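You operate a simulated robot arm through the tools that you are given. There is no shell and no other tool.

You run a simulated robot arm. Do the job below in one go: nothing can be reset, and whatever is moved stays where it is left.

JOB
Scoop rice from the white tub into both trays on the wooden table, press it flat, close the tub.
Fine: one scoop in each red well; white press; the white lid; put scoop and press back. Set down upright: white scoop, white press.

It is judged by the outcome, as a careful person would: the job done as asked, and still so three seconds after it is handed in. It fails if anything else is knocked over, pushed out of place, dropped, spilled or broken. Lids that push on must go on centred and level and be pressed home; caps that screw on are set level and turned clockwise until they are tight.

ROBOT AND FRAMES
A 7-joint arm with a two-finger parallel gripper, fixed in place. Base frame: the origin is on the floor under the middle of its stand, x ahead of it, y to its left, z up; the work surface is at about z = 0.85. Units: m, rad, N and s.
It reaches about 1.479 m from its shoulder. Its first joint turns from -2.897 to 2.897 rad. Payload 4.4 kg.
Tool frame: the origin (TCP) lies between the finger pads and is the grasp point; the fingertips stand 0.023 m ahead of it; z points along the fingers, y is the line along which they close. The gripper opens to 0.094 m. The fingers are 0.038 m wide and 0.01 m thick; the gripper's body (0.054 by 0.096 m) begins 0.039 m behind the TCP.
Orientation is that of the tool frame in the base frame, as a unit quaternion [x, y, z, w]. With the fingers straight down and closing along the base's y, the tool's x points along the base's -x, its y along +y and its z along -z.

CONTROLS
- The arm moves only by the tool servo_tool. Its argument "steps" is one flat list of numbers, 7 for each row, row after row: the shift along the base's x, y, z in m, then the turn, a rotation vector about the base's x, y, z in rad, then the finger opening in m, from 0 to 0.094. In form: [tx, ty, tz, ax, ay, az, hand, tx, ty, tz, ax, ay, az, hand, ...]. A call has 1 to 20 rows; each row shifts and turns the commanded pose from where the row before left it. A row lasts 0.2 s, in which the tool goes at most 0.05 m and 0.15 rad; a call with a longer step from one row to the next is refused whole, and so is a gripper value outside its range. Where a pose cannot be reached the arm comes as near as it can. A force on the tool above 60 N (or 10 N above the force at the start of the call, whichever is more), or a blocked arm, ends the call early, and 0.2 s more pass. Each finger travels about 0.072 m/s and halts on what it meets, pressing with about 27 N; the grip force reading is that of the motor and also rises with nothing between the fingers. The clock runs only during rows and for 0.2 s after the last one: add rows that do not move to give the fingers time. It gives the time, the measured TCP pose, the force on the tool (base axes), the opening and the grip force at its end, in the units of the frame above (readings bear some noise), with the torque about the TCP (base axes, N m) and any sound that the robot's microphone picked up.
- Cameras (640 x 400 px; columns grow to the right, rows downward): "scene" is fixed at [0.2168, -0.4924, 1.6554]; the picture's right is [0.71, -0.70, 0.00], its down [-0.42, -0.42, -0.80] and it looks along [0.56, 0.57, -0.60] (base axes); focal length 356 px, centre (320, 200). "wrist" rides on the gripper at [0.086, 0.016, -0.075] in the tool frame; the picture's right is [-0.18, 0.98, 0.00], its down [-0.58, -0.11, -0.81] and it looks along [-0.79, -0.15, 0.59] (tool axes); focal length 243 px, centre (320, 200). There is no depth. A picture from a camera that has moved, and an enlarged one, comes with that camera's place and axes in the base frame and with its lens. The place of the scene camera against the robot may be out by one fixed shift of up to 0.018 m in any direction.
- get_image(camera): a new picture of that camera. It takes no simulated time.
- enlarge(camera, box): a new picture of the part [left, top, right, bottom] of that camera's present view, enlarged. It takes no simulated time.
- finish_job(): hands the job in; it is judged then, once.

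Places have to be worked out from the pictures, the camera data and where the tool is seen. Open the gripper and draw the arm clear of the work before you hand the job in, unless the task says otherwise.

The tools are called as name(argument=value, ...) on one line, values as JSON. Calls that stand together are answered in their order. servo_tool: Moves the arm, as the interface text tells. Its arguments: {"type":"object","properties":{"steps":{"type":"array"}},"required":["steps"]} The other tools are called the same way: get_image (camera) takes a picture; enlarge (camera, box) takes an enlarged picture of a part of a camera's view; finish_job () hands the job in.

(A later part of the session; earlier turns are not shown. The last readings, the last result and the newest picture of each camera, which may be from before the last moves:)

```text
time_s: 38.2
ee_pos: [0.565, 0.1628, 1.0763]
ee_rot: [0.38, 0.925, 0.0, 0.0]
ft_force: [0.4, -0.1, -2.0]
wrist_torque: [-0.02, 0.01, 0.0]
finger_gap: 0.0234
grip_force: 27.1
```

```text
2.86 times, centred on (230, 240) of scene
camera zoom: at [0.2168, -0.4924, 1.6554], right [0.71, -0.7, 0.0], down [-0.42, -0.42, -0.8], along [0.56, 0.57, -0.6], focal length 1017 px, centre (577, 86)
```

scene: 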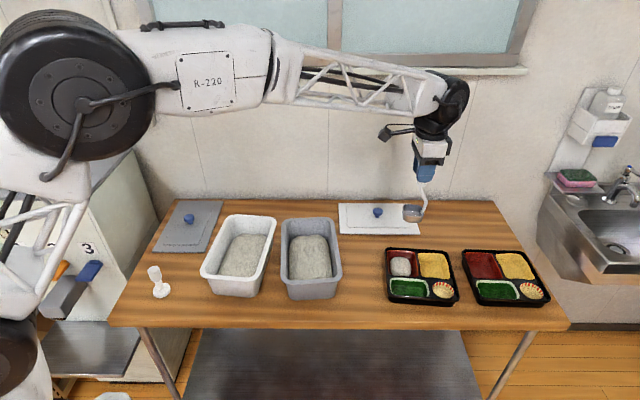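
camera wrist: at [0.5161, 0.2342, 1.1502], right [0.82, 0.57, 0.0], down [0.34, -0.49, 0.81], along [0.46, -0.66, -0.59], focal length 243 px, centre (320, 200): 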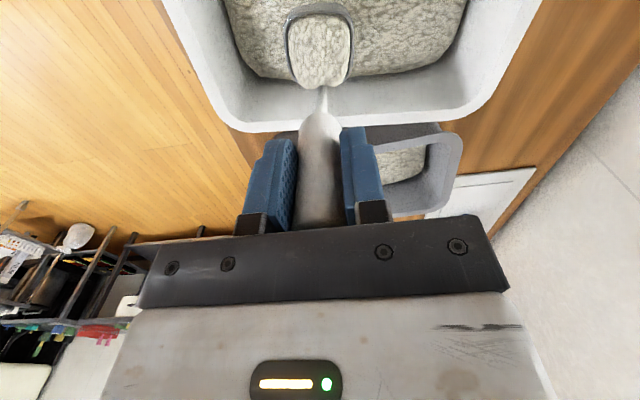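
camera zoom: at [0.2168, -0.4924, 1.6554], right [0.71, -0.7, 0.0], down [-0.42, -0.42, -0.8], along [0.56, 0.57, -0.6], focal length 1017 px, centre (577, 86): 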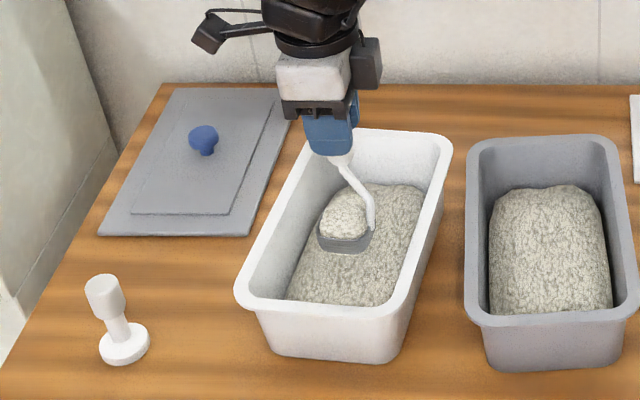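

The second scoop is full too. The cup looks shifted a few pixels in the wrist view, so I compare with the earlier enlarged view to see whether the scoop slipped in the grip.

enlarge(camera="wrist", box=[200, 0, 380, 140])

enlarge(camera="wrist", box=[220, 100, 420, 250])

enlarge(camera="scene", box=[200, 180, 280, 260])

```text
2.86 times, centred on (290, 70) of wrist
camera zoom: at [0.5161, 0.2342, 1.1502], right [0.82, 0.57, 0.0], down [0.34, -0.49, 0.81], along [0.46, -0.66, -0.59], focal length 693 px, centre (406, 571)
```

zoom: 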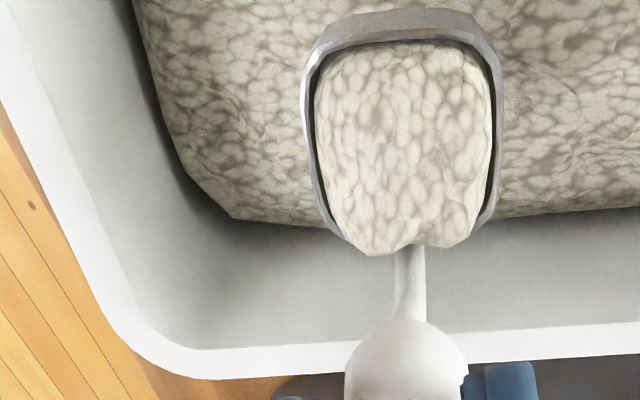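

```text
2.67 times, centred on (320, 175) of wrist
camera zoom: at [0.5161, 0.2342, 1.1502], right [0.82, 0.57, 0.0], down [0.34, -0.49, 0.81], along [0.46, -0.66, -0.59], focal length 647 px, centre (320, 267)
```

zoom: 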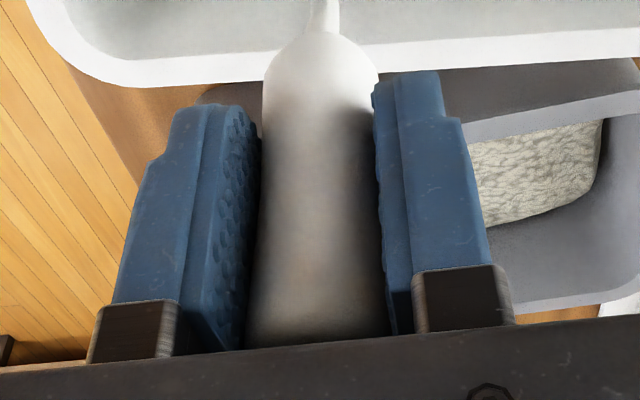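

```text
5.00 times, centred on (240, 220) of scene
camera zoom: at [0.2168, -0.4924, 1.6554], right [0.71, -0.7, 0.0], down [-0.42, -0.42, -0.8], along [0.56, 0.57, -0.6], focal length 1780 px, centre (720, 100)
```

zoom: 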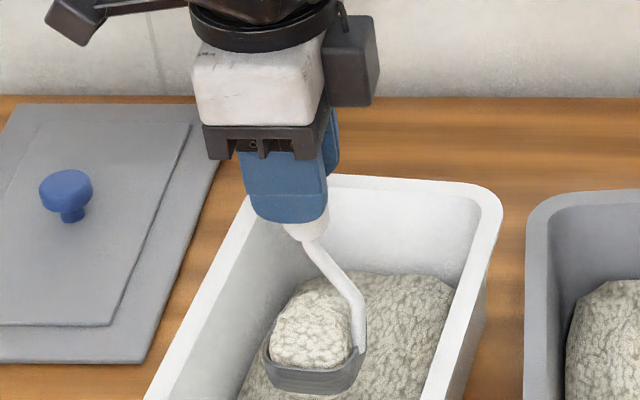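

The scoop slid only about 3–4 mm and tilted about 1° in the grip, which is acceptable. I lift and carry the second scoop smoothly to the far tray.

servo_tool(steps=[0, 0, 0.012, 0, 0, 0, 0, 0, 0, 0.025, 0, 0, 0, 0, 0, 0, 0.03, 0, 0, 0, 0, 0, 0, 0.03, 0, 0, 0, 0, 0, 0, 0.02, 0, 0, 0, 0, 0, 0, 0.007, 0, 0, 0, 0, 0, 0, 0, 0, 0, 0, 0])

servo_tool(steps=[0.0102, -0.0097, 0, 0, 0, 0, 0, 0.0179, -0.0169, 0, 0, 0, 0, 0, 0.0255, -0.0242, 0, 0, 0, 0, 0, 0.0281, -0.0266, 0, 0, 0, 0, 0, 0.0281, -0.0266, 0, 0, 0, 0, 0, 0.0281, -0.0266, 0, 0, 0, 0, 0, 0.0281, -0.0266, 0, 0, 0, 0, 0, 0.0281, -0.0266, 0, 0, 0, 0, 0, 0.0281, -0.0266, 0, 0, 0, 0, 0, 0.0281, -0.0266, 0, 0, 0, 0, 0, 0.0281, -0.0266, 0, 0, 0, 0, 0, 0.0281, -0.0266, 0, 0, 0, 0, 0, 0.0281, -0.0266, 0, 0, 0, 0, 0, 0.0281, -0.0266, 0, 0, 0, 0, 0, 0.0281, -0.0266, 0, 0, 0, 0, 0, 0.0281, -0.0266, 0, 0, 0, 0, 0, 0.0281, -0.0266, 0, 0, 0, 0, 0, 0.0281, -0.0266, 0, 0, 0, 0, 0, 0.0204, -0.0193, 0, 0, 0, 0, 0, 0.0153, -0.0145, 0, 0, 0, 0, 0])

get_image(camera="wrist")

get_image(camera="scene")

```text
time_s: 39.8
ee_pos: [0.5648, 0.162, 1.1998]
ee_rot: [0.38, 0.925, 0.0, 0.0]
ft_force: [0.2, -0.1, -1.8]
wrist_torque: [0.01, -0.02, -0.01]
finger_gap: 0.0231
grip_force: 26.8
```

```text
time_s: 44.0
ee_pos: [1.0739, -0.3195, 1.1999]
ee_rot: [0.379, 0.925, 0.0, -0.001]
ft_force: [-0.3, -0.2, -2.5]
wrist_torque: [0.03, -0.01, 0.01]
finger_gap: 0.0231
grip_force: 27.2
```

```text
taken
camera wrist: at [1.0253, -0.2481, 1.2736], right [0.82, 0.57, 0.0], down [0.34, -0.49, 0.81], along [0.46, -0.66, -0.59], focal length 243 px, centre (320, 200)
```

wrist: 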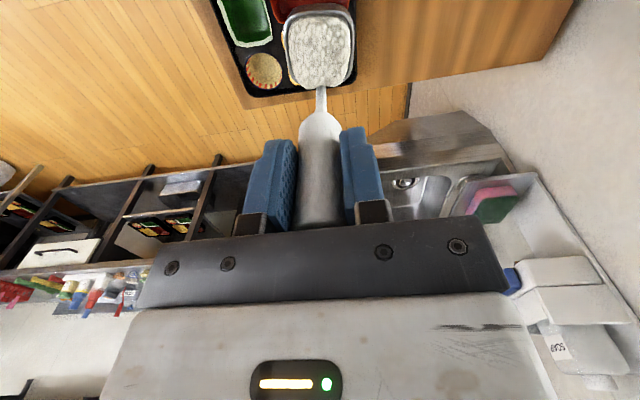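

```text
taken
```

scene: 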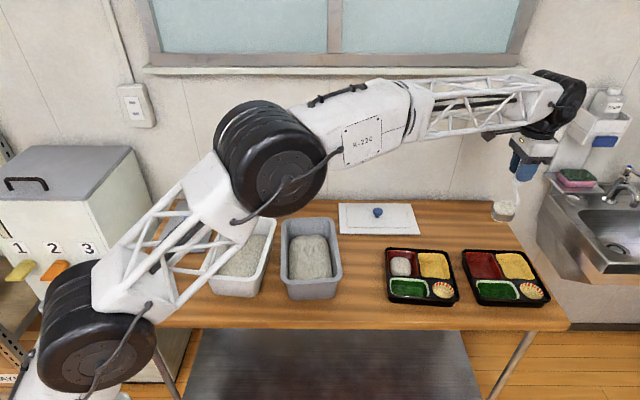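

The load arrived intact above the far tray. I lower it to the pouring height, nudging 5 mm right, and check alignment.

servo_tool(steps=[0.0012, -0.0012, -0.012, 0, 0, 0, 0, 0.0012, -0.0012, -0.022, 0, 0, 0, 0, 0.0012, -0.0011, -0.025, 0, 0, 0, 0, 0, 0, -0.022, 0, 0, 0, 0, 0, 0, -0.012, 0, 0, 0, 0, 0, 0, -0.002, 0, 0, 0, 0, 0, 0, 0, 0, 0, 0, 0])

get_image(camera="wrist")

enlarge(camera="scene", box=[440, 200, 560, 310])

```text
time_s: 45.6
ee_pos: [1.0783, -0.324, 1.1033]
ee_rot: [0.379, 0.925, 0.0, 0.0]
ft_force: [-0.2, -0.5, -1.4]
wrist_torque: [0.0, 0.0, -0.04]
finger_gap: 0.0231
grip_force: 26.8
```

```text
taken
camera wrist: at [1.0307, -0.2528, 1.1783], right [0.82, 0.57, 0.0], down [0.34, -0.49, 0.81], along [0.46, -0.66, -0.59], focal length 243 px, centre (320, 200)
```

wrist: 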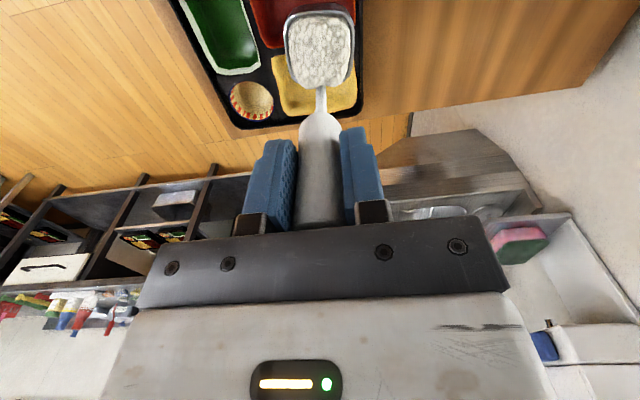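

```text
3.64 times, centred on (500, 255) of scene
camera zoom: at [0.2168, -0.4924, 1.6554], right [0.71, -0.7, 0.0], down [-0.42, -0.42, -0.8], along [0.56, 0.57, -0.6], focal length 1294 px, centre (-334, 0)
```

zoom: 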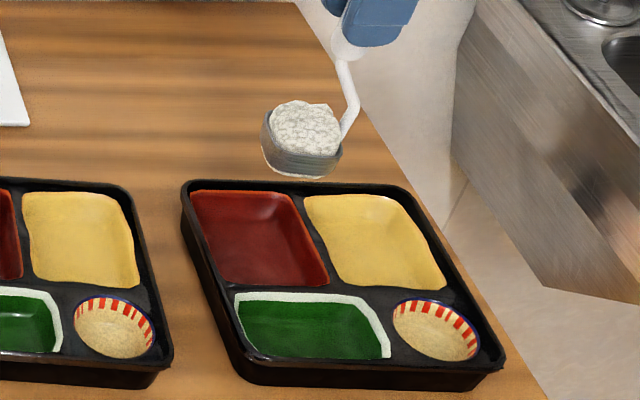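

Aligned to within a few millimetres (the cup is slightly right of centre, so I correct 4 mm left). I tip to 60° about the mouth as before and check the arm's clearance.

servo_tool(steps=[-0.014, -0.0086, -0.0014, 0.0932, -0.0919, 0, 0, -0.011, -0.0112, -0.0036, 0.0932, -0.0919, 0, 0, -0.0106, -0.0108, -0.0055, 0.0932, -0.0919, 0, 0, -0.01, -0.0102, -0.0075, 0.0932, -0.0919, 0, 0, -0.0093, -0.0094, -0.0092, 0.0932, -0.0919, 0, 0, -0.0083, -0.0084, -0.011, 0.0932, -0.0919, 0, 0, -0.0072, -0.0073, -0.0123, 0.0932, -0.0919, 0, 0, -0.006, -0.0061, -0.0136, 0.0932, -0.0919, 0, 0])

get_image(camera="wrist")

get_image(camera="scene")

```text
time_s: 47.4
ee_pos: [1.0011, -0.3963, 1.0399]
ee_rot: [0.328, 0.801, 0.462, 0.191]
ft_force: [0.0, -0.6, -1.8]
wrist_torque: [-0.17, 0.13, 0.03]
finger_gap: 0.023
grip_force: 27.3
```

```text
taken
camera wrist: at [0.9028, -0.3762, 1.0919], right [0.47, 0.22, 0.85], down [-0.12, -0.94, 0.31], along [0.87, -0.24, -0.42], focal length 243 px, centre (320, 200)
```

wrist: 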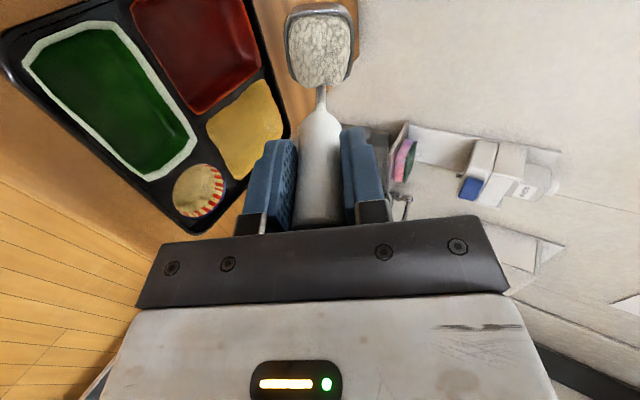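

```text
taken
```

scene: 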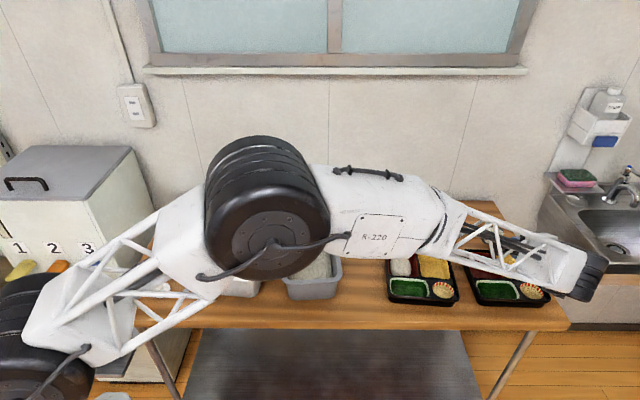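

The elbow is high and in front of the table, clear of everything. I continue to 90°.

servo_tool(steps=[-0.0048, -0.0048, -0.0146, 0.0932, -0.0919, 0, 0, -0.0034, -0.0034, -0.0154, 0.0932, -0.0919, 0, 0, -0.0019, -0.0019, -0.0158, 0.0932, -0.0919, 0, 0, -0.0005, -0.0005, -0.0161, 0.0932, -0.0919, 0, 0, 0, 0, 0, 0, 0, 0, 0])

get_image(camera="wrist")

get_image(camera="scene")

```text
time_s: 48.6
ee_pos: [0.9925, -0.4065, 0.9768]
ee_rot: [0.268, 0.653, 0.655, 0.269]
ft_force: [-0.1, 0.1, -0.5]
wrist_torque: [-0.09, 0.12, -0.02]
finger_gap: 0.0231
grip_force: 26.7
```

```text
taken
camera wrist: at [0.879, -0.3997, 0.994], right [0.13, -0.13, 0.98], down [-0.15, -0.98, -0.11], along [0.98, -0.14, -0.15], focal length 243 px, centre (320, 200)
```

wrist: 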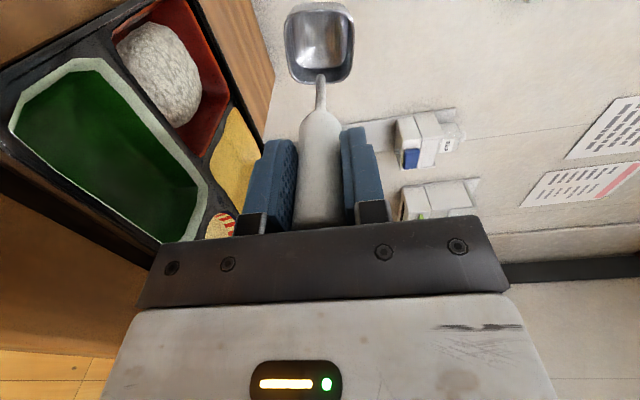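

```text
taken
```

scene: 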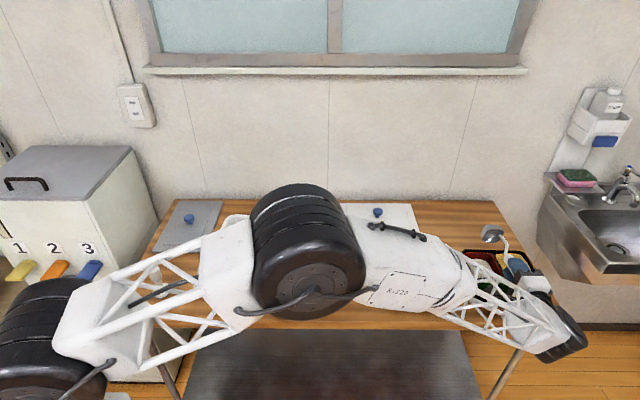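

The second scoop dropped into the far red well. I reverse to upright, lift, and inspect.

servo_tool(steps=[0.0005, 0.0005, 0.0161, -0.0932, 0.0919, 0, 0, 0.0019, 0.0019, 0.0158, -0.0932, 0.0919, 0, 0, 0.0034, 0.0034, 0.0154, -0.0932, 0.0919, 0, 0, 0.0048, 0.0048, 0.0146, -0.0932, 0.0919, 0, 0, 0.006, 0.0061, 0.0136, -0.0932, 0.0919, 0, 0, 0.0072, 0.0073, 0.0123, -0.0932, 0.0919, 0, 0, 0.0083, 0.0084, 0.011, -0.0932, 0.0919, 0, 0, 0.0093, 0.0094, 0.0092, -0.0932, 0.0919, 0, 0, 0.01, 0.0102, 0.0075, -0.0932, 0.0919, 0, 0, 0.0106, 0.0108, 0.0055, -0.0932, 0.0919, 0, 0, 0.011, 0.0112, 0.0036, -0.0932, 0.0919, 0, 0, 0.0112, 0.0114, 0.0014, -0.0932, 0.0919, 0, 0, 0, 0, 0.04, 0, 0, 0, 0, 0, 0, 0.04, 0, 0, 0, 0, 0, 0, 0.02, 0, 0, 0, 0, 0, 0, 0, 0, 0, 0, 0])

enlarge(camera="scene", box=[455, 235, 555, 310])

enlarge(camera="scene", box=[375, 235, 465, 310])

get_image(camera="wrist")

```text
time_s: 52.0
ee_pos: [1.0756, -0.3217, 1.2047]
ee_rot: [0.379, 0.925, 0.0, 0.0]
ft_force: [0.0, -0.2, -0.9]
wrist_torque: [-0.01, -0.01, -0.01]
finger_gap: 0.0229
grip_force: 27.1
```

```text
5.33 times, centred on (505, 272) of scene
camera zoom: at [0.2168, -0.4924, 1.6554], right [0.71, -0.7, 0.0], down [-0.42, -0.42, -0.8], along [0.56, 0.57, -0.6], focal length 1898 px, centre (-667, -187)
```

zoom: 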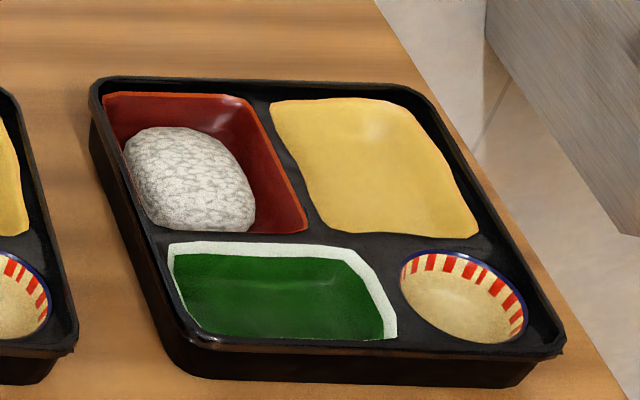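

```text
5.33 times, centred on (420, 272) of scene
camera zoom: at [0.2168, -0.4924, 1.6554], right [0.71, -0.7, 0.0], down [-0.42, -0.42, -0.8], along [0.56, 0.57, -0.6], focal length 1898 px, centre (-213, -187)
```

zoom: 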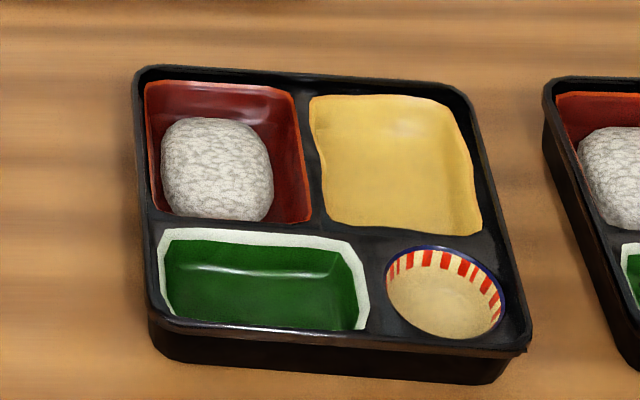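

```text
taken
camera wrist: at [1.0277, -0.2502, 1.2795], right [0.82, 0.57, 0.0], down [0.34, -0.49, 0.81], along [0.46, -0.66, -0.59], focal length 243 px, centre (320, 200)
```

wrist: 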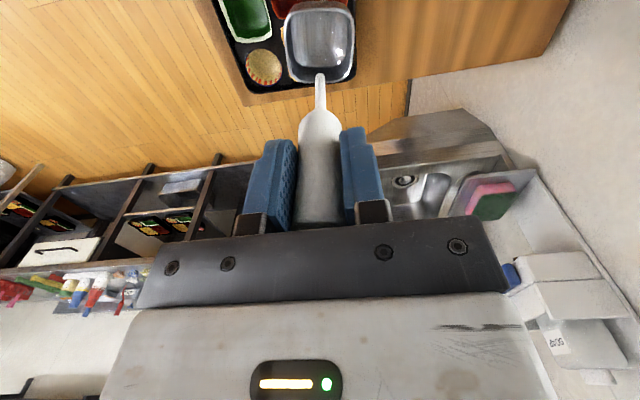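

Both red wells now hold one mound each, with nothing spilled. I carry the empty scoop back above its original spot and check its tilt in the grip before setting it down.

servo_tool(steps=[-0.03166, 0.01877, 0, 0, 0, 0, 0, -0.03166, 0.01877, 0, 0, 0, 0, 0, -0.03166, 0.01877, 0, 0, 0, 0, 0, -0.03166, 0.01877, 0, 0, 0, 0, 0, -0.03166, 0.01877, 0, 0, 0, 0, 0, -0.03166, 0.01877, 0, 0, 0, 0, 0, -0.03166, 0.01877, 0, 0, 0, 0, 0, -0.03166, 0.01877, 0, 0, 0, 0, 0, -0.03166, 0.01877, 0, 0, 0, 0, 0, -0.03166, 0.01877, 0, 0, 0, 0, 0, 0, 0, 0, 0, 0, 0, 0, 0, 0, -0.05, 0, 0, 0, 0, 0, 0, -0.05, 0, 0, 0, 0, 0, 0, -0.05, 0, 0, 0, 0, 0, 0, 0, 0, 0, 0, 0])

enlarge(camera="scene", box=[335, 200, 415, 300])

enlarge(camera="wrist", box=[220, 0, 420, 150])

```text
time_s: 55.2
ee_pos: [0.762, -0.1339, 1.0523]
ee_rot: [0.38, 0.925, 0.0, -0.001]
ft_force: [0.0, 0.0, -1.2]
wrist_torque: [-0.02, -0.02, 0.02]
finger_gap: 0.0229
grip_force: 27.1
```

```text
4.00 times, centred on (375, 250) of scene
camera zoom: at [0.2168, -0.4924, 1.6554], right [0.71, -0.7, 0.0], down [-0.42, -0.42, -0.8], along [0.56, 0.57, -0.6], focal length 1424 px, centre (100, 0)
```

zoom: 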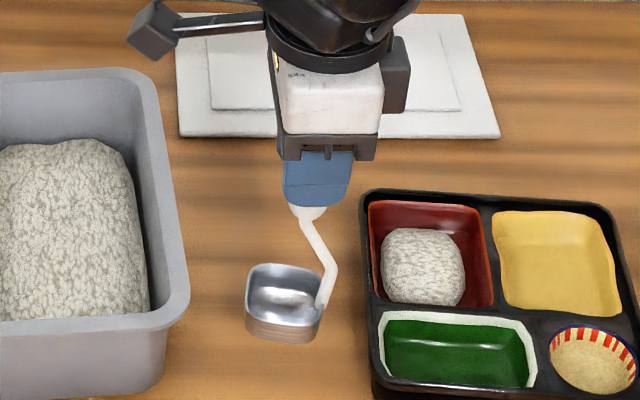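

```text
2.67 times, centred on (320, 75) of wrist
camera zoom: at [0.7133, -0.0619, 1.1264], right [0.82, 0.57, 0.0], down [0.34, -0.49, 0.81], along [0.46, -0.66, -0.59], focal length 647 px, centre (320, 533)
```

zoom: 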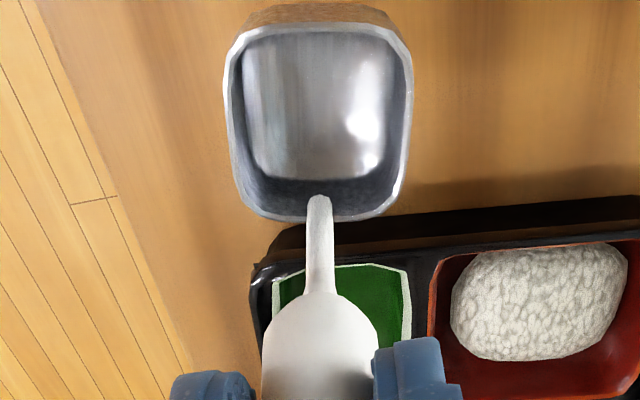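

The scoop leans about 2.4° in the grip (cup toward the left) and has slid about 5 mm. I counter-rotate the tool by that amount and lower it to just above the table.

servo_tool(steps=[-0.0015, 0, -0.01, -0.0147, -0.015, 0, 0, 0, 0, -0.015, -0.0148, -0.0149, 0, 0, 0, 0, -0.013, 0, 0, 0, 0, 0, 0, 0, 0, 0, 0, 0])

enlarge(camera="scene", box=[345, 235, 405, 305])

enlarge(camera="wrist", box=[220, 0, 420, 150])

```text
time_s: 56.2
ee_pos: [0.7576, -0.1351, 1.0139]
ee_rot: [0.379, 0.925, -0.008, 0.019]
ft_force: [-0.8, -0.1, -1.4]
wrist_torque: [0.01, 0.03, 0.01]
finger_gap: 0.0233
grip_force: 27.2
```

```text
5.71 times, centred on (375, 270) of scene
camera zoom: at [0.2168, -0.4924, 1.6554], right [0.71, -0.7, 0.0], down [-0.42, -0.42, -0.8], along [0.56, 0.57, -0.6], focal length 2034 px, centre (6, -200)
```

zoom: 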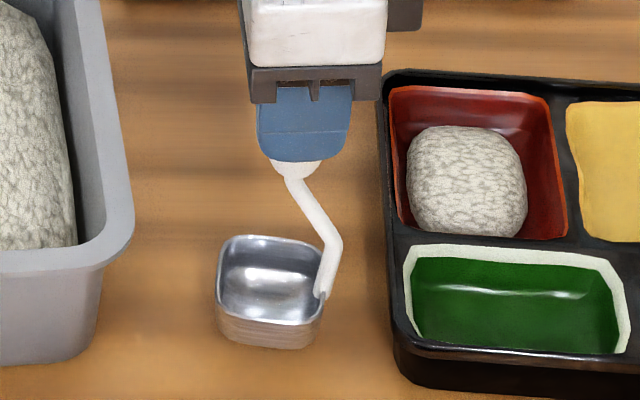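

```text
2.67 times, centred on (320, 75) of wrist
camera zoom: at [0.7071, -0.0607, 1.0861], right [0.82, 0.57, 0.01], down [0.31, -0.46, 0.83], along [0.48, -0.68, -0.56], focal length 647 px, centre (320, 533)
```

zoom: 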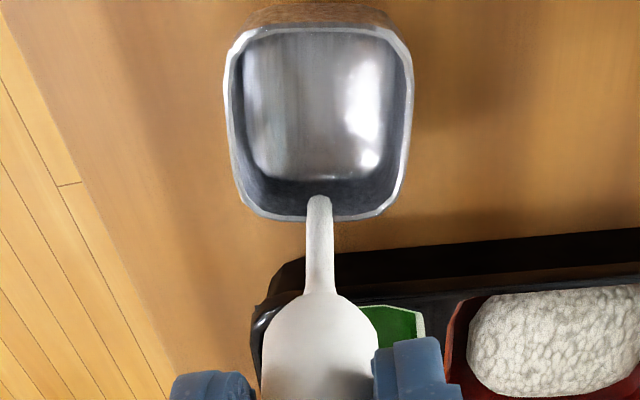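

The scoop looks upright again. I lower the last few millimetres in small steps, watching for contact.

servo_tool(steps=[0, 0, -0.003, 0, 0, 0, 0, 0, 0, -0.002, 0, 0, 0, 0, 0, 0, 0, 0, 0, 0, 0])

enlarge(camera="scene", box=[345, 260, 395, 310])

```text
time_s: 57.0
ee_pos: [0.7562, -0.134, 1.0104]
ee_rot: [0.38, 0.925, -0.008, 0.019]
ft_force: [0.7, -0.5, -0.6]
wrist_torque: [0.01, -0.03, 0.02]
finger_gap: 0.0231
grip_force: 26.8
```

```text
8.00 times, centred on (370, 285) of scene
camera zoom: at [0.2168, -0.4924, 1.6554], right [0.71, -0.7, 0.0], down [-0.42, -0.42, -0.8], along [0.56, 0.57, -0.6], focal length 2847 px, centre (-80, -480)
```

zoom: 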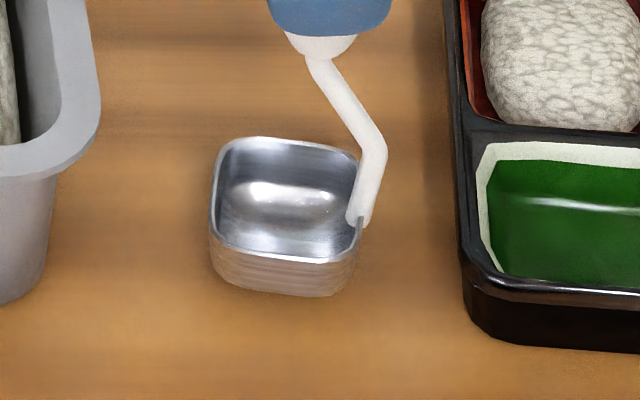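

servo_tool(steps=[0, 0, -0.002, 0, 0, 0, 0, 0, 0, 0, 0, 0, 0, 0])

servo_tool(steps=[0, 0, -0.002, 0, 0, 0, 0, 0, 0, 0, 0, 0, 0, 0])

```text
time_s: 57.6
ee_pos: [0.7567, -0.1342, 1.0085]
ee_rot: [0.379, 0.925, -0.008, 0.02]
ft_force: [0.2, 0.7, -1.0]
wrist_torque: [-0.01, -0.01, 0.04]
finger_gap: 0.0231
grip_force: 26.7
```

```text
time_s: 58.2
ee_pos: [0.7575, -0.1341, 1.006]
ee_rot: [0.379, 0.925, -0.008, 0.019]
ft_force: [-0.4, -0.4, -2.1]
wrist_torque: [-0.01, -0.03, 0.0]
finger_gap: 0.0232
grip_force: 26.5
```

No contact yet; I keep lowering in small steps.

servo_tool(steps=[0, 0, -0.0015, 0, 0, 0, 0, 0, 0, 0, 0, 0, 0, 0])

servo_tool(steps=[0, 0, -0.0015, 0, 0, 0, 0, 0, 0, 0, 0, 0, 0, 0])

enlarge(camera="scene", box=[345, 260, 395, 310])

```text
time_s: 58.8
ee_pos: [0.7567, -0.1343, 1.0053]
ee_rot: [0.379, 0.925, -0.008, 0.019]
ft_force: [0.8, 0.3, -1.4]
wrist_torque: [0.03, -0.01, -0.02]
finger_gap: 0.0231
grip_force: 26.5
```

```text
time_s: 59.4
ee_pos: [0.7571, -0.1337, 1.0026]
ee_rot: [0.379, 0.925, -0.008, 0.02]
ft_force: [-0.8, -0.9, -0.4]
wrist_torque: [0.05, 0.02, 0.01]
finger_gap: 0.023
grip_force: 27.2
```

```text
8.00 times, centred on (370, 285) of scene
camera zoom: at [0.2168, -0.4924, 1.6554], right [0.71, -0.7, 0.0], down [-0.42, -0.42, -0.8], along [0.56, 0.57, -0.6], focal length 2847 px, centre (-80, -480)
```

zoom: 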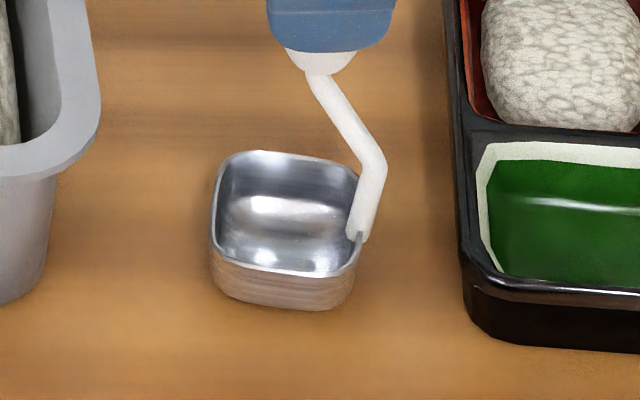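

servo_tool(steps=[0, 0, -0.0015, 0, 0, 0, 0, 0, 0, 0, 0, 0, 0, 0])

servo_tool(steps=[0, 0, -0.001, 0, 0, 0, 0, 0, 0, 0, 0, 0, 0, 0])

enlarge(camera="scene", box=[345, 260, 395, 310])

```text
time_s: 60.0
ee_pos: [0.7564, -0.1334, 1.0033]
ee_rot: [0.379, 0.925, -0.007, 0.021]
ft_force: [-1.3, -2.3, 16.4]
wrist_torque: [-0.19, 0.37, 0.08]
finger_gap: 0.0231
grip_force: 27.0
```

```text
time_s: 60.6
ee_pos: [0.7577, -0.1333, 1.005]
ee_rot: [0.379, 0.925, -0.007, 0.021]
ft_force: [0.4, -2.5, 40.4]
wrist_torque: [-0.07, 0.39, 0.03]
finger_gap: 0.023
grip_force: 26.9
```

```text
8.00 times, centred on (370, 285) of scene
camera zoom: at [0.2168, -0.4924, 1.6554], right [0.71, -0.7, 0.0], down [-0.42, -0.42, -0.8], along [0.56, 0.57, -0.6], focal length 2847 px, centre (-80, -480)
```

zoom: 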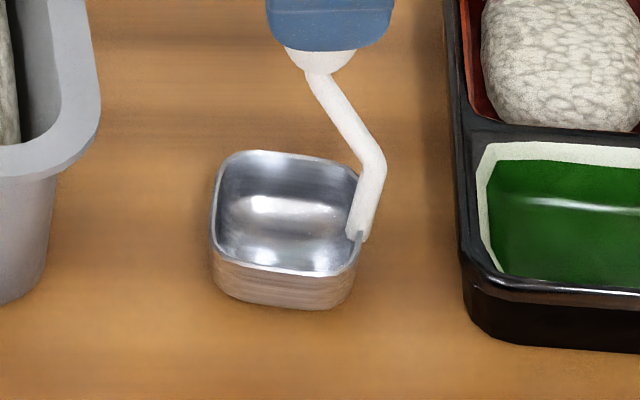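

Contact is made (40 N). I ease off 2 mm to relieve the push, then open the fingers.

servo_tool(steps=[0, 0, 0.0015, 0, 0, 0, 0, 0, 0, 0, 0, 0, 0, 0])

servo_tool(steps=[0, 0, 0, 0, 0, 0, 0.03, 0, 0, 0, 0, 0, 0, 0.04, 0, 0, 0, 0, 0, 0, 0.06, 0, 0, 0, 0, 0, 0, 0.08, 0, 0, 0, 0, 0, 0, 0.08])

enlarge(camera="scene", box=[345, 235, 405, 305])

get_image(camera="wrist")

```text
time_s: 61.2
ee_pos: [0.7566, -0.1329, 1.003]
ee_rot: [0.379, 0.925, -0.008, 0.019]
ft_force: [4.4, -5.8, 24.1]
wrist_torque: [-0.45, -0.33, 0.02]
finger_gap: 0.023
grip_force: 27.0
```

```text
time_s: 62.4
ee_pos: [0.7569, -0.1328, 1.0043]
ee_rot: [0.379, 0.925, -0.008, 0.02]
ft_force: [0.0, 0.2, 0.0]
wrist_torque: [0.0, -0.01, -0.07]
finger_gap: 0.0803
grip_force: 0.1
```

```text
5.71 times, centred on (375, 270) of scene
camera zoom: at [0.2168, -0.4924, 1.6554], right [0.71, -0.7, 0.0], down [-0.42, -0.42, -0.8], along [0.56, 0.57, -0.6], focal length 2034 px, centre (6, -200)
```

zoom: 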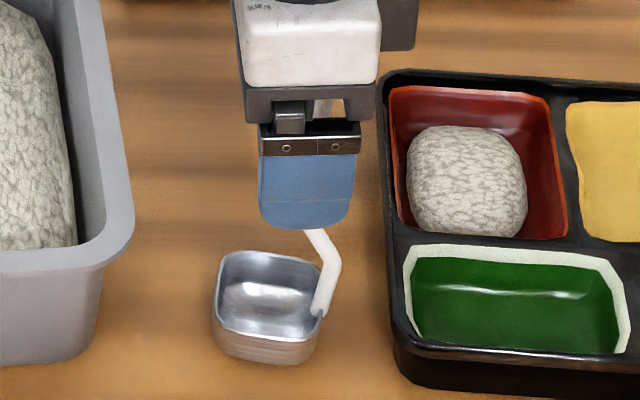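

```text
taken
camera wrist: at [0.7064, -0.0596, 1.0747], right [0.82, 0.57, 0.01], down [0.31, -0.46, 0.83], along [0.48, -0.68, -0.56], focal length 243 px, centre (320, 200)
```

wrist: 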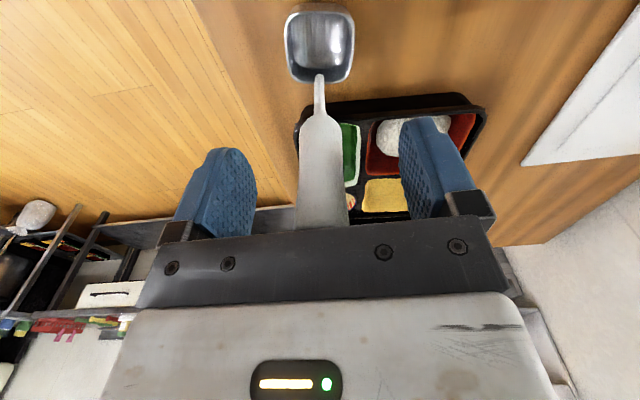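

The scoop stands on its own. I lift off straight up, undo the small tilt, and travel to above the white press.

servo_tool(steps=[0, 0, 0.03, 0, 0, 0, 0.08, 0, 0, 0.045, 0, 0, 0, 0.08, 0, 0, 0.045, 0.0147, 0.015, 0, 0.08, 0, 0, 0.045, 0.0148, 0.0149, 0, 0.08, 0, 0, 0.035, 0, 0, 0, 0.08, -0.03098, 0.03148, 0, 0, 0, 0, 0.094, -0.03098, 0.03148, 0, 0, 0, 0, 0.094, -0.03098, 0.03148, 0, 0, 0, 0, 0.094, -0.03098, 0.03148, 0, 0, 0, 0, 0.094, -0.03098, 0.03148, 0, 0, 0, 0, 0.094, -0.03098, 0.03148, 0, 0, 0, 0, 0.094, -0.03098, 0.03148, 0, 0, 0, 0, 0.094, -0.03098, 0.03148, 0, 0, 0, 0, 0.094, -0.03098, 0.03148, 0, 0, 0, 0, 0.094, -0.03098, 0.03148, 0, 0, 0, 0, 0.094, -0.03098, 0.03148, 0, 0, 0, 0, 0.094, -0.03098, 0.03148, 0, 0, 0, 0, 0.094, -0.03098, 0.03148, 0, 0, 0, 0, 0.094, 0, 0, 0, 0, 0, 0, 0.094])

get_image(camera="scene")

get_image(camera="wrist")

```text
time_s: 66.4
ee_pos: [0.3525, 0.275, 1.2018]
ee_rot: [0.38, 0.925, 0.0, 0.0]
ft_force: [0.3, 0.1, -0.6]
wrist_torque: [-0.01, -0.01, 0.0]
finger_gap: 0.0939
grip_force: 0.0
```

```text
taken
```

scene: 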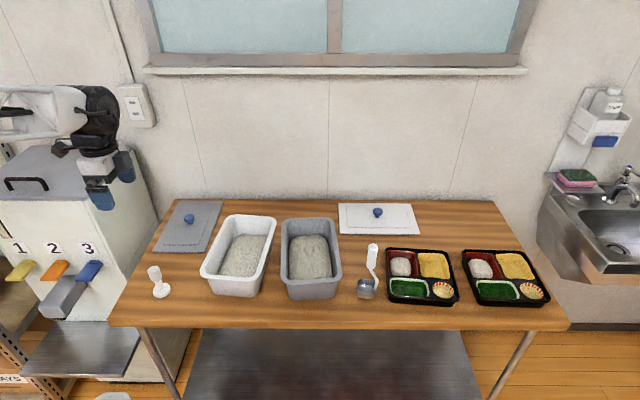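

```text
taken
camera wrist: at [0.3036, 0.347, 1.2773], right [0.82, 0.57, 0.0], down [0.34, -0.49, 0.81], along [0.46, -0.66, -0.59], focal length 243 px, centre (320, 200)
```

wrist: 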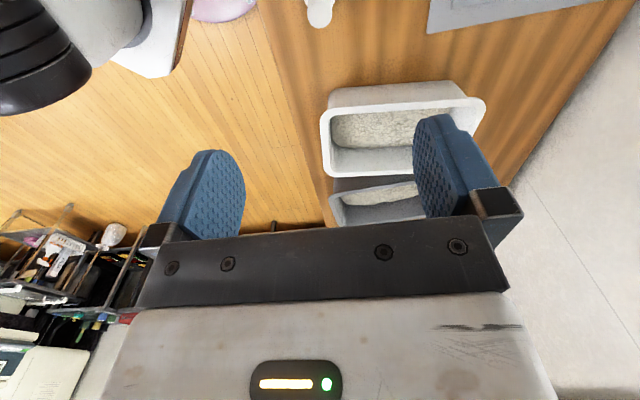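

The scoop stands upright back at its place. The press shows at the top of the wrist view, right under the tool; I lower to z≈1.07 and look again.

servo_tool(steps=[0, 0, -0.045, 0, 0, 0, 0.094, 0, 0, -0.045, 0, 0, 0, 0.094, 0, 0, -0.04, 0, 0, 0, 0.094, 0, 0, 0, 0, 0, 0, 0.094])

get_image(camera="wrist")

enlarge(camera="scene", box=[90, 190, 220, 310])

```text
time_s: 67.4
ee_pos: [0.3546, 0.2748, 1.0751]
ee_rot: [0.379, 0.925, 0.0, 0.0]
ft_force: [0.1, 0.1, 0.1]
wrist_torque: [-0.01, -0.03, 0.02]
finger_gap: 0.0939
grip_force: 0.0
```

```text
taken
camera wrist: at [0.3055, 0.3456, 1.1494], right [0.82, 0.57, 0.0], down [0.34, -0.49, 0.81], along [0.46, -0.66, -0.59], focal length 243 px, centre (320, 200)
```

wrist: 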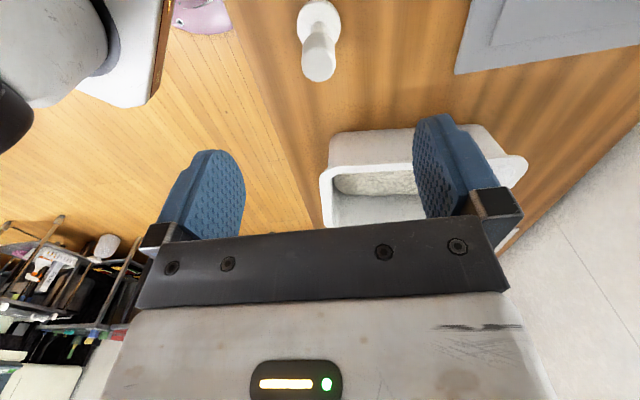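

```text
3.33 times, centred on (155, 250) of scene
camera zoom: at [0.2168, -0.4924, 1.6554], right [0.71, -0.7, 0.0], down [-0.42, -0.42, -0.8], along [0.56, 0.57, -0.6], focal length 1186 px, centre (870, 33)
```

zoom: 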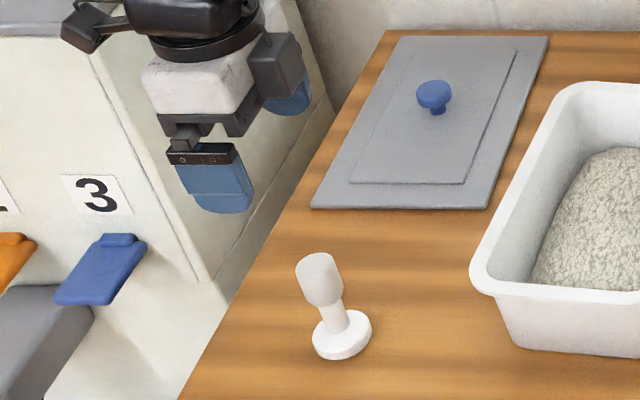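

The press's grip is centred in the closing direction and 5 mm off sideways. I correct and lower around it.

servo_tool(steps=[0.0022, -0.0049, -0.04, 0, 0, 0, 0.094, 0, 0, -0.04, 0, 0, 0, 0.094, 0, 0, -0.03, 0, 0, 0, 0.094, 0, 0, -0.02, 0, 0, 0, 0.094, 0, 0, -0.012, 0, 0, 0, 0.094, 0, 0, -0.007, 0, 0, 0, 0.094, 0, 0, 0, 0, 0, 0, 0.094])

get_image(camera="wrist")

enlarge(camera="scene", box=[90, 190, 220, 310])

```text
time_s: 69.0
ee_pos: [0.3558, 0.2709, 0.9231]
ee_rot: [0.379, 0.925, 0.0, 0.0]
ft_force: [-0.5, -0.4, 0.4]
wrist_torque: [-0.01, -0.03, 0.02]
finger_gap: 0.0941
grip_force: 0.1
```

```text
taken
camera wrist: at [0.3075, 0.3422, 0.9985], right [0.82, 0.57, 0.0], down [0.34, -0.49, 0.81], along [0.46, -0.66, -0.59], focal length 243 px, centre (320, 200)
```

wrist: 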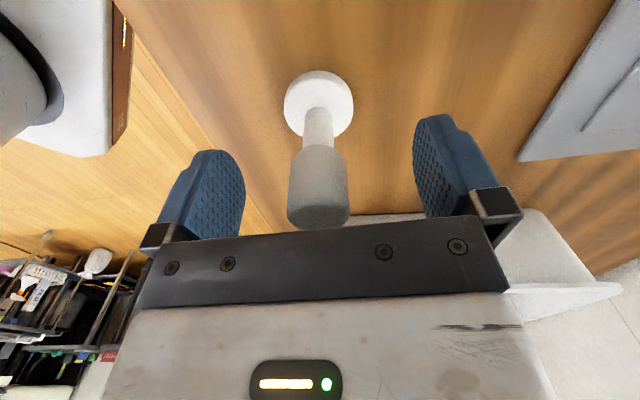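

```text
3.33 times, centred on (155, 250) of scene
camera zoom: at [0.2168, -0.4924, 1.6554], right [0.71, -0.7, 0.0], down [-0.42, -0.42, -0.8], along [0.56, 0.57, -0.6], focal length 1186 px, centre (870, 33)
```

zoom: 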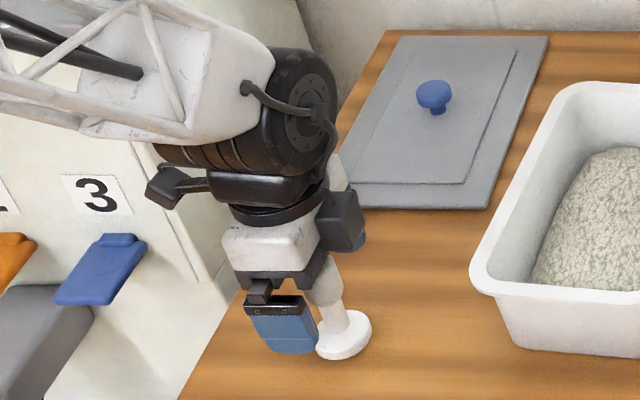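

The press is centred between the fingers. I close on its grip.

servo_tool(steps=[0, 0, 0.002, 0, 0, 0, 0.05, 0, 0, 0, 0, 0, 0, 0.0, 0, 0, 0, 0, 0, 0, 0.0, 0, 0, 0, 0, 0, 0, 0.0, 0, 0, 0, 0, 0, 0, 0.0])

get_image(camera="wrist")

```text
time_s: 70.2
ee_pos: [0.3563, 0.2705, 0.9258]
ee_rot: [0.379, 0.925, -0.001, 0.0]
ft_force: [0.0, -0.7, 0.8]
wrist_torque: [-0.07, 0.04, -0.03]
finger_gap: 0.0284
grip_force: 26.6
```

```text
taken
camera wrist: at [0.3077, 0.3424, 1.0006], right [0.82, 0.57, 0.0], down [0.34, -0.49, 0.81], along [0.46, -0.66, -0.59], focal length 243 px, centre (320, 200)
```

wrist: 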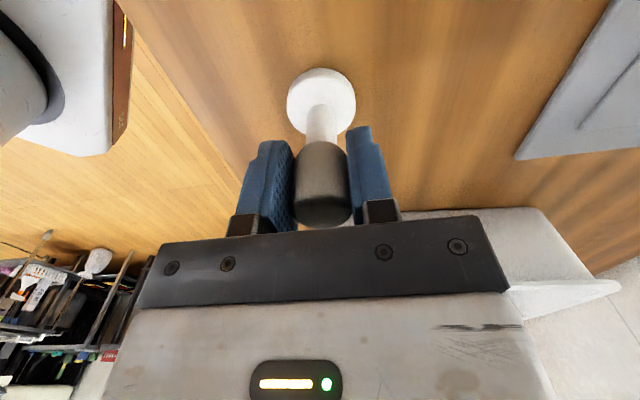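

The press is gripped (gap 28 mm); its rest pose is TCP ≈ (0.356, 0.2706, 0.9255). I lift it and carry it above the mound in the near red well.

servo_tool(steps=[0, 0, 0.015, 0, 0, 0, 0, 0, 0, 0.04, 0, 0, 0, 0, 0, 0, 0.05, 0, 0, 0, 0, 0, 0, 0.05, 0, 0, 0, 0, 0, 0, 0.045, 0, 0, 0, 0, 0, 0, 0.025, 0, 0, 0, 0, 0, 0, 0, 0, 0, 0, 0])

servo_tool(steps=[0.03303, -0.0267, 0, 0, 0, 0, 0, 0.03303, -0.0267, 0, 0, 0, 0, 0, 0.03303, -0.0267, 0, 0, 0, 0, 0, 0.03303, -0.0267, 0, 0, 0, 0, 0, 0.03303, -0.0267, 0, 0, 0, 0, 0, 0.03303, -0.0267, 0, 0, 0, 0, 0, 0.03303, -0.0267, 0, 0, 0, 0, 0, 0.03303, -0.0267, 0, 0, 0, 0, 0, 0.03303, -0.0267, 0, 0, 0, 0, 0, 0.03303, -0.0267, 0, 0, 0, 0, 0, 0.03303, -0.0267, 0, 0, 0, 0, 0, 0.03303, -0.0267, 0, 0, 0, 0, 0, 0.03303, -0.0267, 0, 0, 0, 0, 0, 0.03303, -0.0267, 0, 0, 0, 0, 0, 0.03303, -0.0267, 0, 0, 0, 0, 0, 0.03303, -0.0267, 0, 0, 0, 0, 0, 0, 0, 0, 0, 0, 0, 0])

get_image(camera="wrist")

enlarge(camera="scene", box=[360, 170, 480, 310])

```text
time_s: 71.8
ee_pos: [0.3539, 0.2713, 1.1518]
ee_rot: [0.379, 0.925, 0.001, 0.001]
ft_force: [-1.2, -0.4, -1.4]
wrist_torque: [0.01, 0.0, 0.0]
finger_gap: 0.0284
grip_force: 26.4
```

```text
time_s: 75.4
ee_pos: [0.883, -0.1539, 1.1515]
ee_rot: [0.379, 0.925, 0.0, 0.0]
ft_force: [0.5, -0.2, -1.5]
wrist_torque: [0.01, 0.04, 0.0]
finger_gap: 0.0285
grip_force: 26.9
```

```text
taken
camera wrist: at [0.8351, -0.0831, 1.2261], right [0.82, 0.57, 0.0], down [0.34, -0.49, 0.81], along [0.46, -0.66, -0.59], focal length 243 px, centre (320, 200)
```

wrist: 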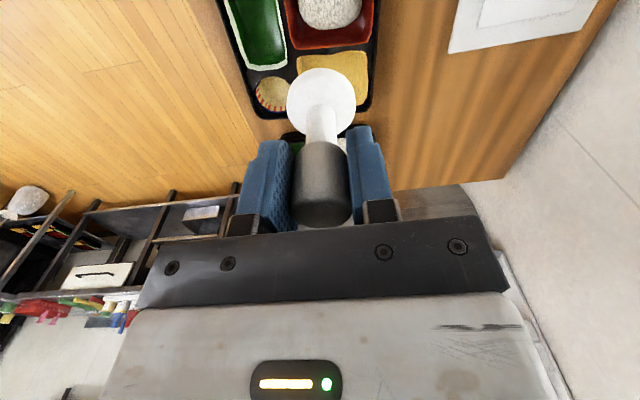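

```text
2.86 times, centred on (420, 240) of scene
camera zoom: at [0.2168, -0.4924, 1.6554], right [0.71, -0.7, 0.0], down [-0.42, -0.42, -0.8], along [0.56, 0.57, -0.6], focal length 1017 px, centre (34, 86)
```

zoom: 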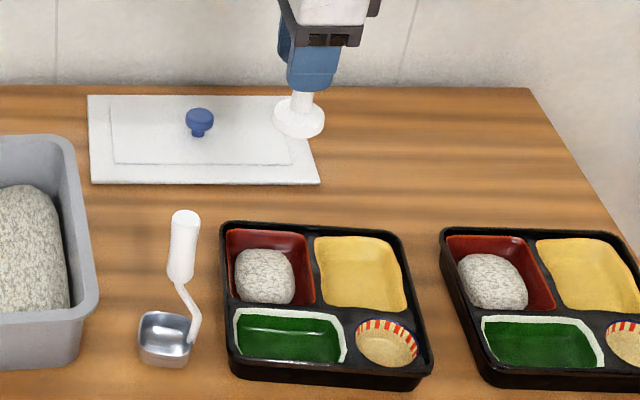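

I shift a few millimetres onto the mound's centre and lower until the disc is about 2 cm above the rice, then check alignment.

servo_tool(steps=[0.0039, 0.0011, -0.03, 0, 0, 0, 0, 0.0038, 0.0011, -0.045, 0, 0, 0, 0, 0, 0, -0.045, 0, 0, 0, 0, 0, 0, -0.03, 0, 0, 0, 0, 0, 0, -0.014, 0, 0, 0, 0, 0, 0, 0, 0, 0, 0, 0])

get_image(camera="wrist")

enlarge(camera="scene", box=[360, 200, 480, 310])

```text
time_s: 76.8
ee_pos: [0.8926, -0.1524, 0.9863]
ee_rot: [0.38, 0.925, 0.001, -0.002]
ft_force: [0.9, -0.4, -1.1]
wrist_torque: [-0.01, -0.01, 0.0]
finger_gap: 0.0283
grip_force: 27.0
```

```text
taken
camera wrist: at [0.8433, -0.0812, 1.0618], right [0.82, 0.57, 0.0], down [0.34, -0.49, 0.81], along [0.46, -0.66, -0.59], focal length 243 px, centre (320, 200)
```

wrist: 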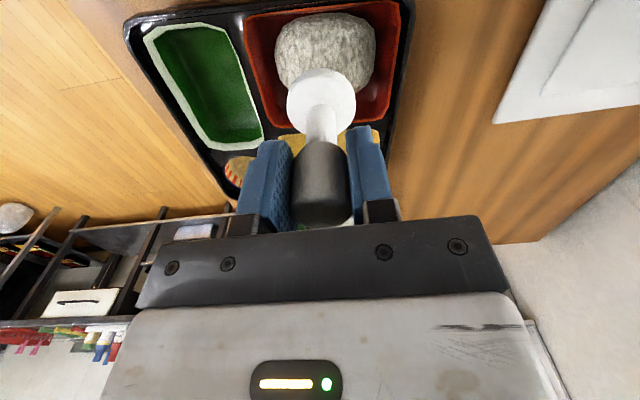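

```text
3.64 times, centred on (420, 255) of scene
camera zoom: at [0.2168, -0.4924, 1.6554], right [0.71, -0.7, 0.0], down [-0.42, -0.42, -0.8], along [0.56, 0.57, -0.6], focal length 1294 px, centre (-44, 0)
```

zoom: 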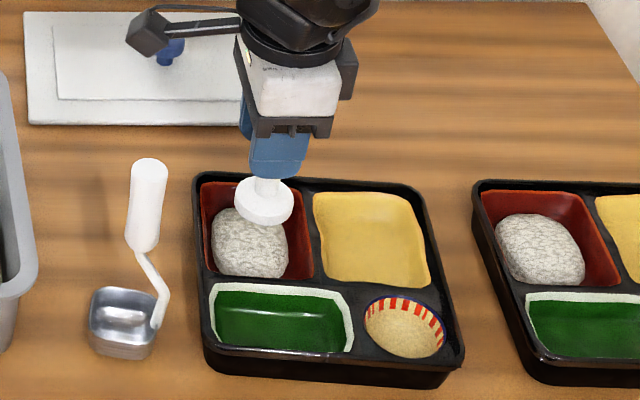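

The disc is nearly centred on the mound. I make a small correction and lower in steps, watching the vertical force.

servo_tool(steps=[-0.001, 0.003, -0.01, 0, 0, 0, 0, 0, 0, -0.008, 0, 0, 0, 0, 0, 0, -0.004, 0, 0, 0, 0, 0, 0, 0, 0, 0, 0, 0])

enlarge(camera="scene", box=[380, 220, 450, 290])

```text
time_s: 77.8
ee_pos: [0.8916, -0.1507, 0.9663]
ee_rot: [0.379, 0.925, 0.001, 0.0]
ft_force: [0.4, 0.3, -1.3]
wrist_torque: [0.01, 0.01, 0.02]
finger_gap: 0.0283
grip_force: 26.8
```

```text
5.71 times, centred on (415, 255) of scene
camera zoom: at [0.2168, -0.4924, 1.6554], right [0.71, -0.7, 0.0], down [-0.42, -0.42, -0.8], along [0.56, 0.57, -0.6], focal length 2034 px, centre (-223, -114)
```

zoom: 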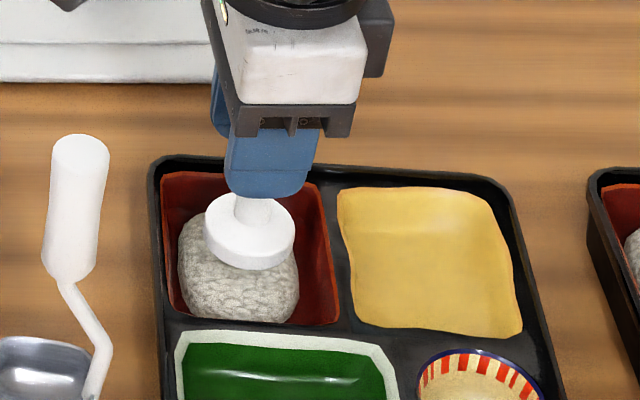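

servo_tool(steps=[0, 0, -0.003, 0, 0, 0, 0, 0, 0, -0.003, 0, 0, 0, 0, 0, 0, 0, 0, 0, 0, 0])

servo_tool(steps=[0, 0, -0.003, 0, 0, 0, 0, 0, 0, -0.002, 0, 0, 0, 0, 0, 0, 0, 0, 0, 0, 0])

enlarge(camera="scene", box=[380, 220, 450, 290])

```text
time_s: 78.6
ee_pos: [0.8899, -0.151, 0.9587]
ee_rot: [0.38, 0.925, 0.0, 0.0]
ft_force: [-0.3, -0.1, -1.2]
wrist_torque: [0.04, 0.03, 0.0]
finger_gap: 0.0285
grip_force: 27.1
```

```text
time_s: 79.4
ee_pos: [0.891, -0.152, 0.9546]
ee_rot: [0.379, 0.926, 0.0, 0.0]
ft_force: [0.5, 0.4, -1.6]
wrist_torque: [0.01, 0.05, 0.01]
finger_gap: 0.0286
grip_force: 26.9
```

```text
5.71 times, centred on (415, 255) of scene
camera zoom: at [0.2168, -0.4924, 1.6554], right [0.71, -0.7, 0.0], down [-0.42, -0.42, -0.8], along [0.56, 0.57, -0.6], focal length 2034 px, centre (-223, -114)
```

zoom: 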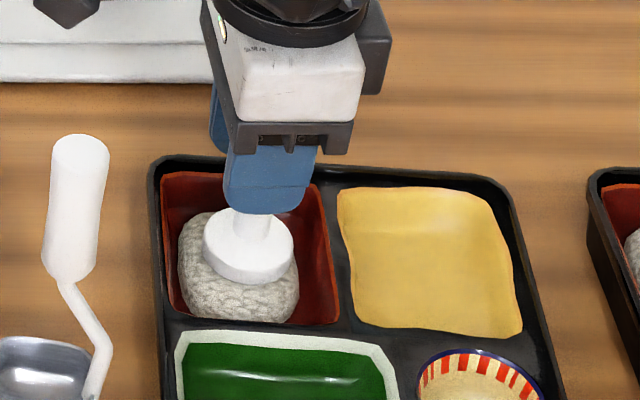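

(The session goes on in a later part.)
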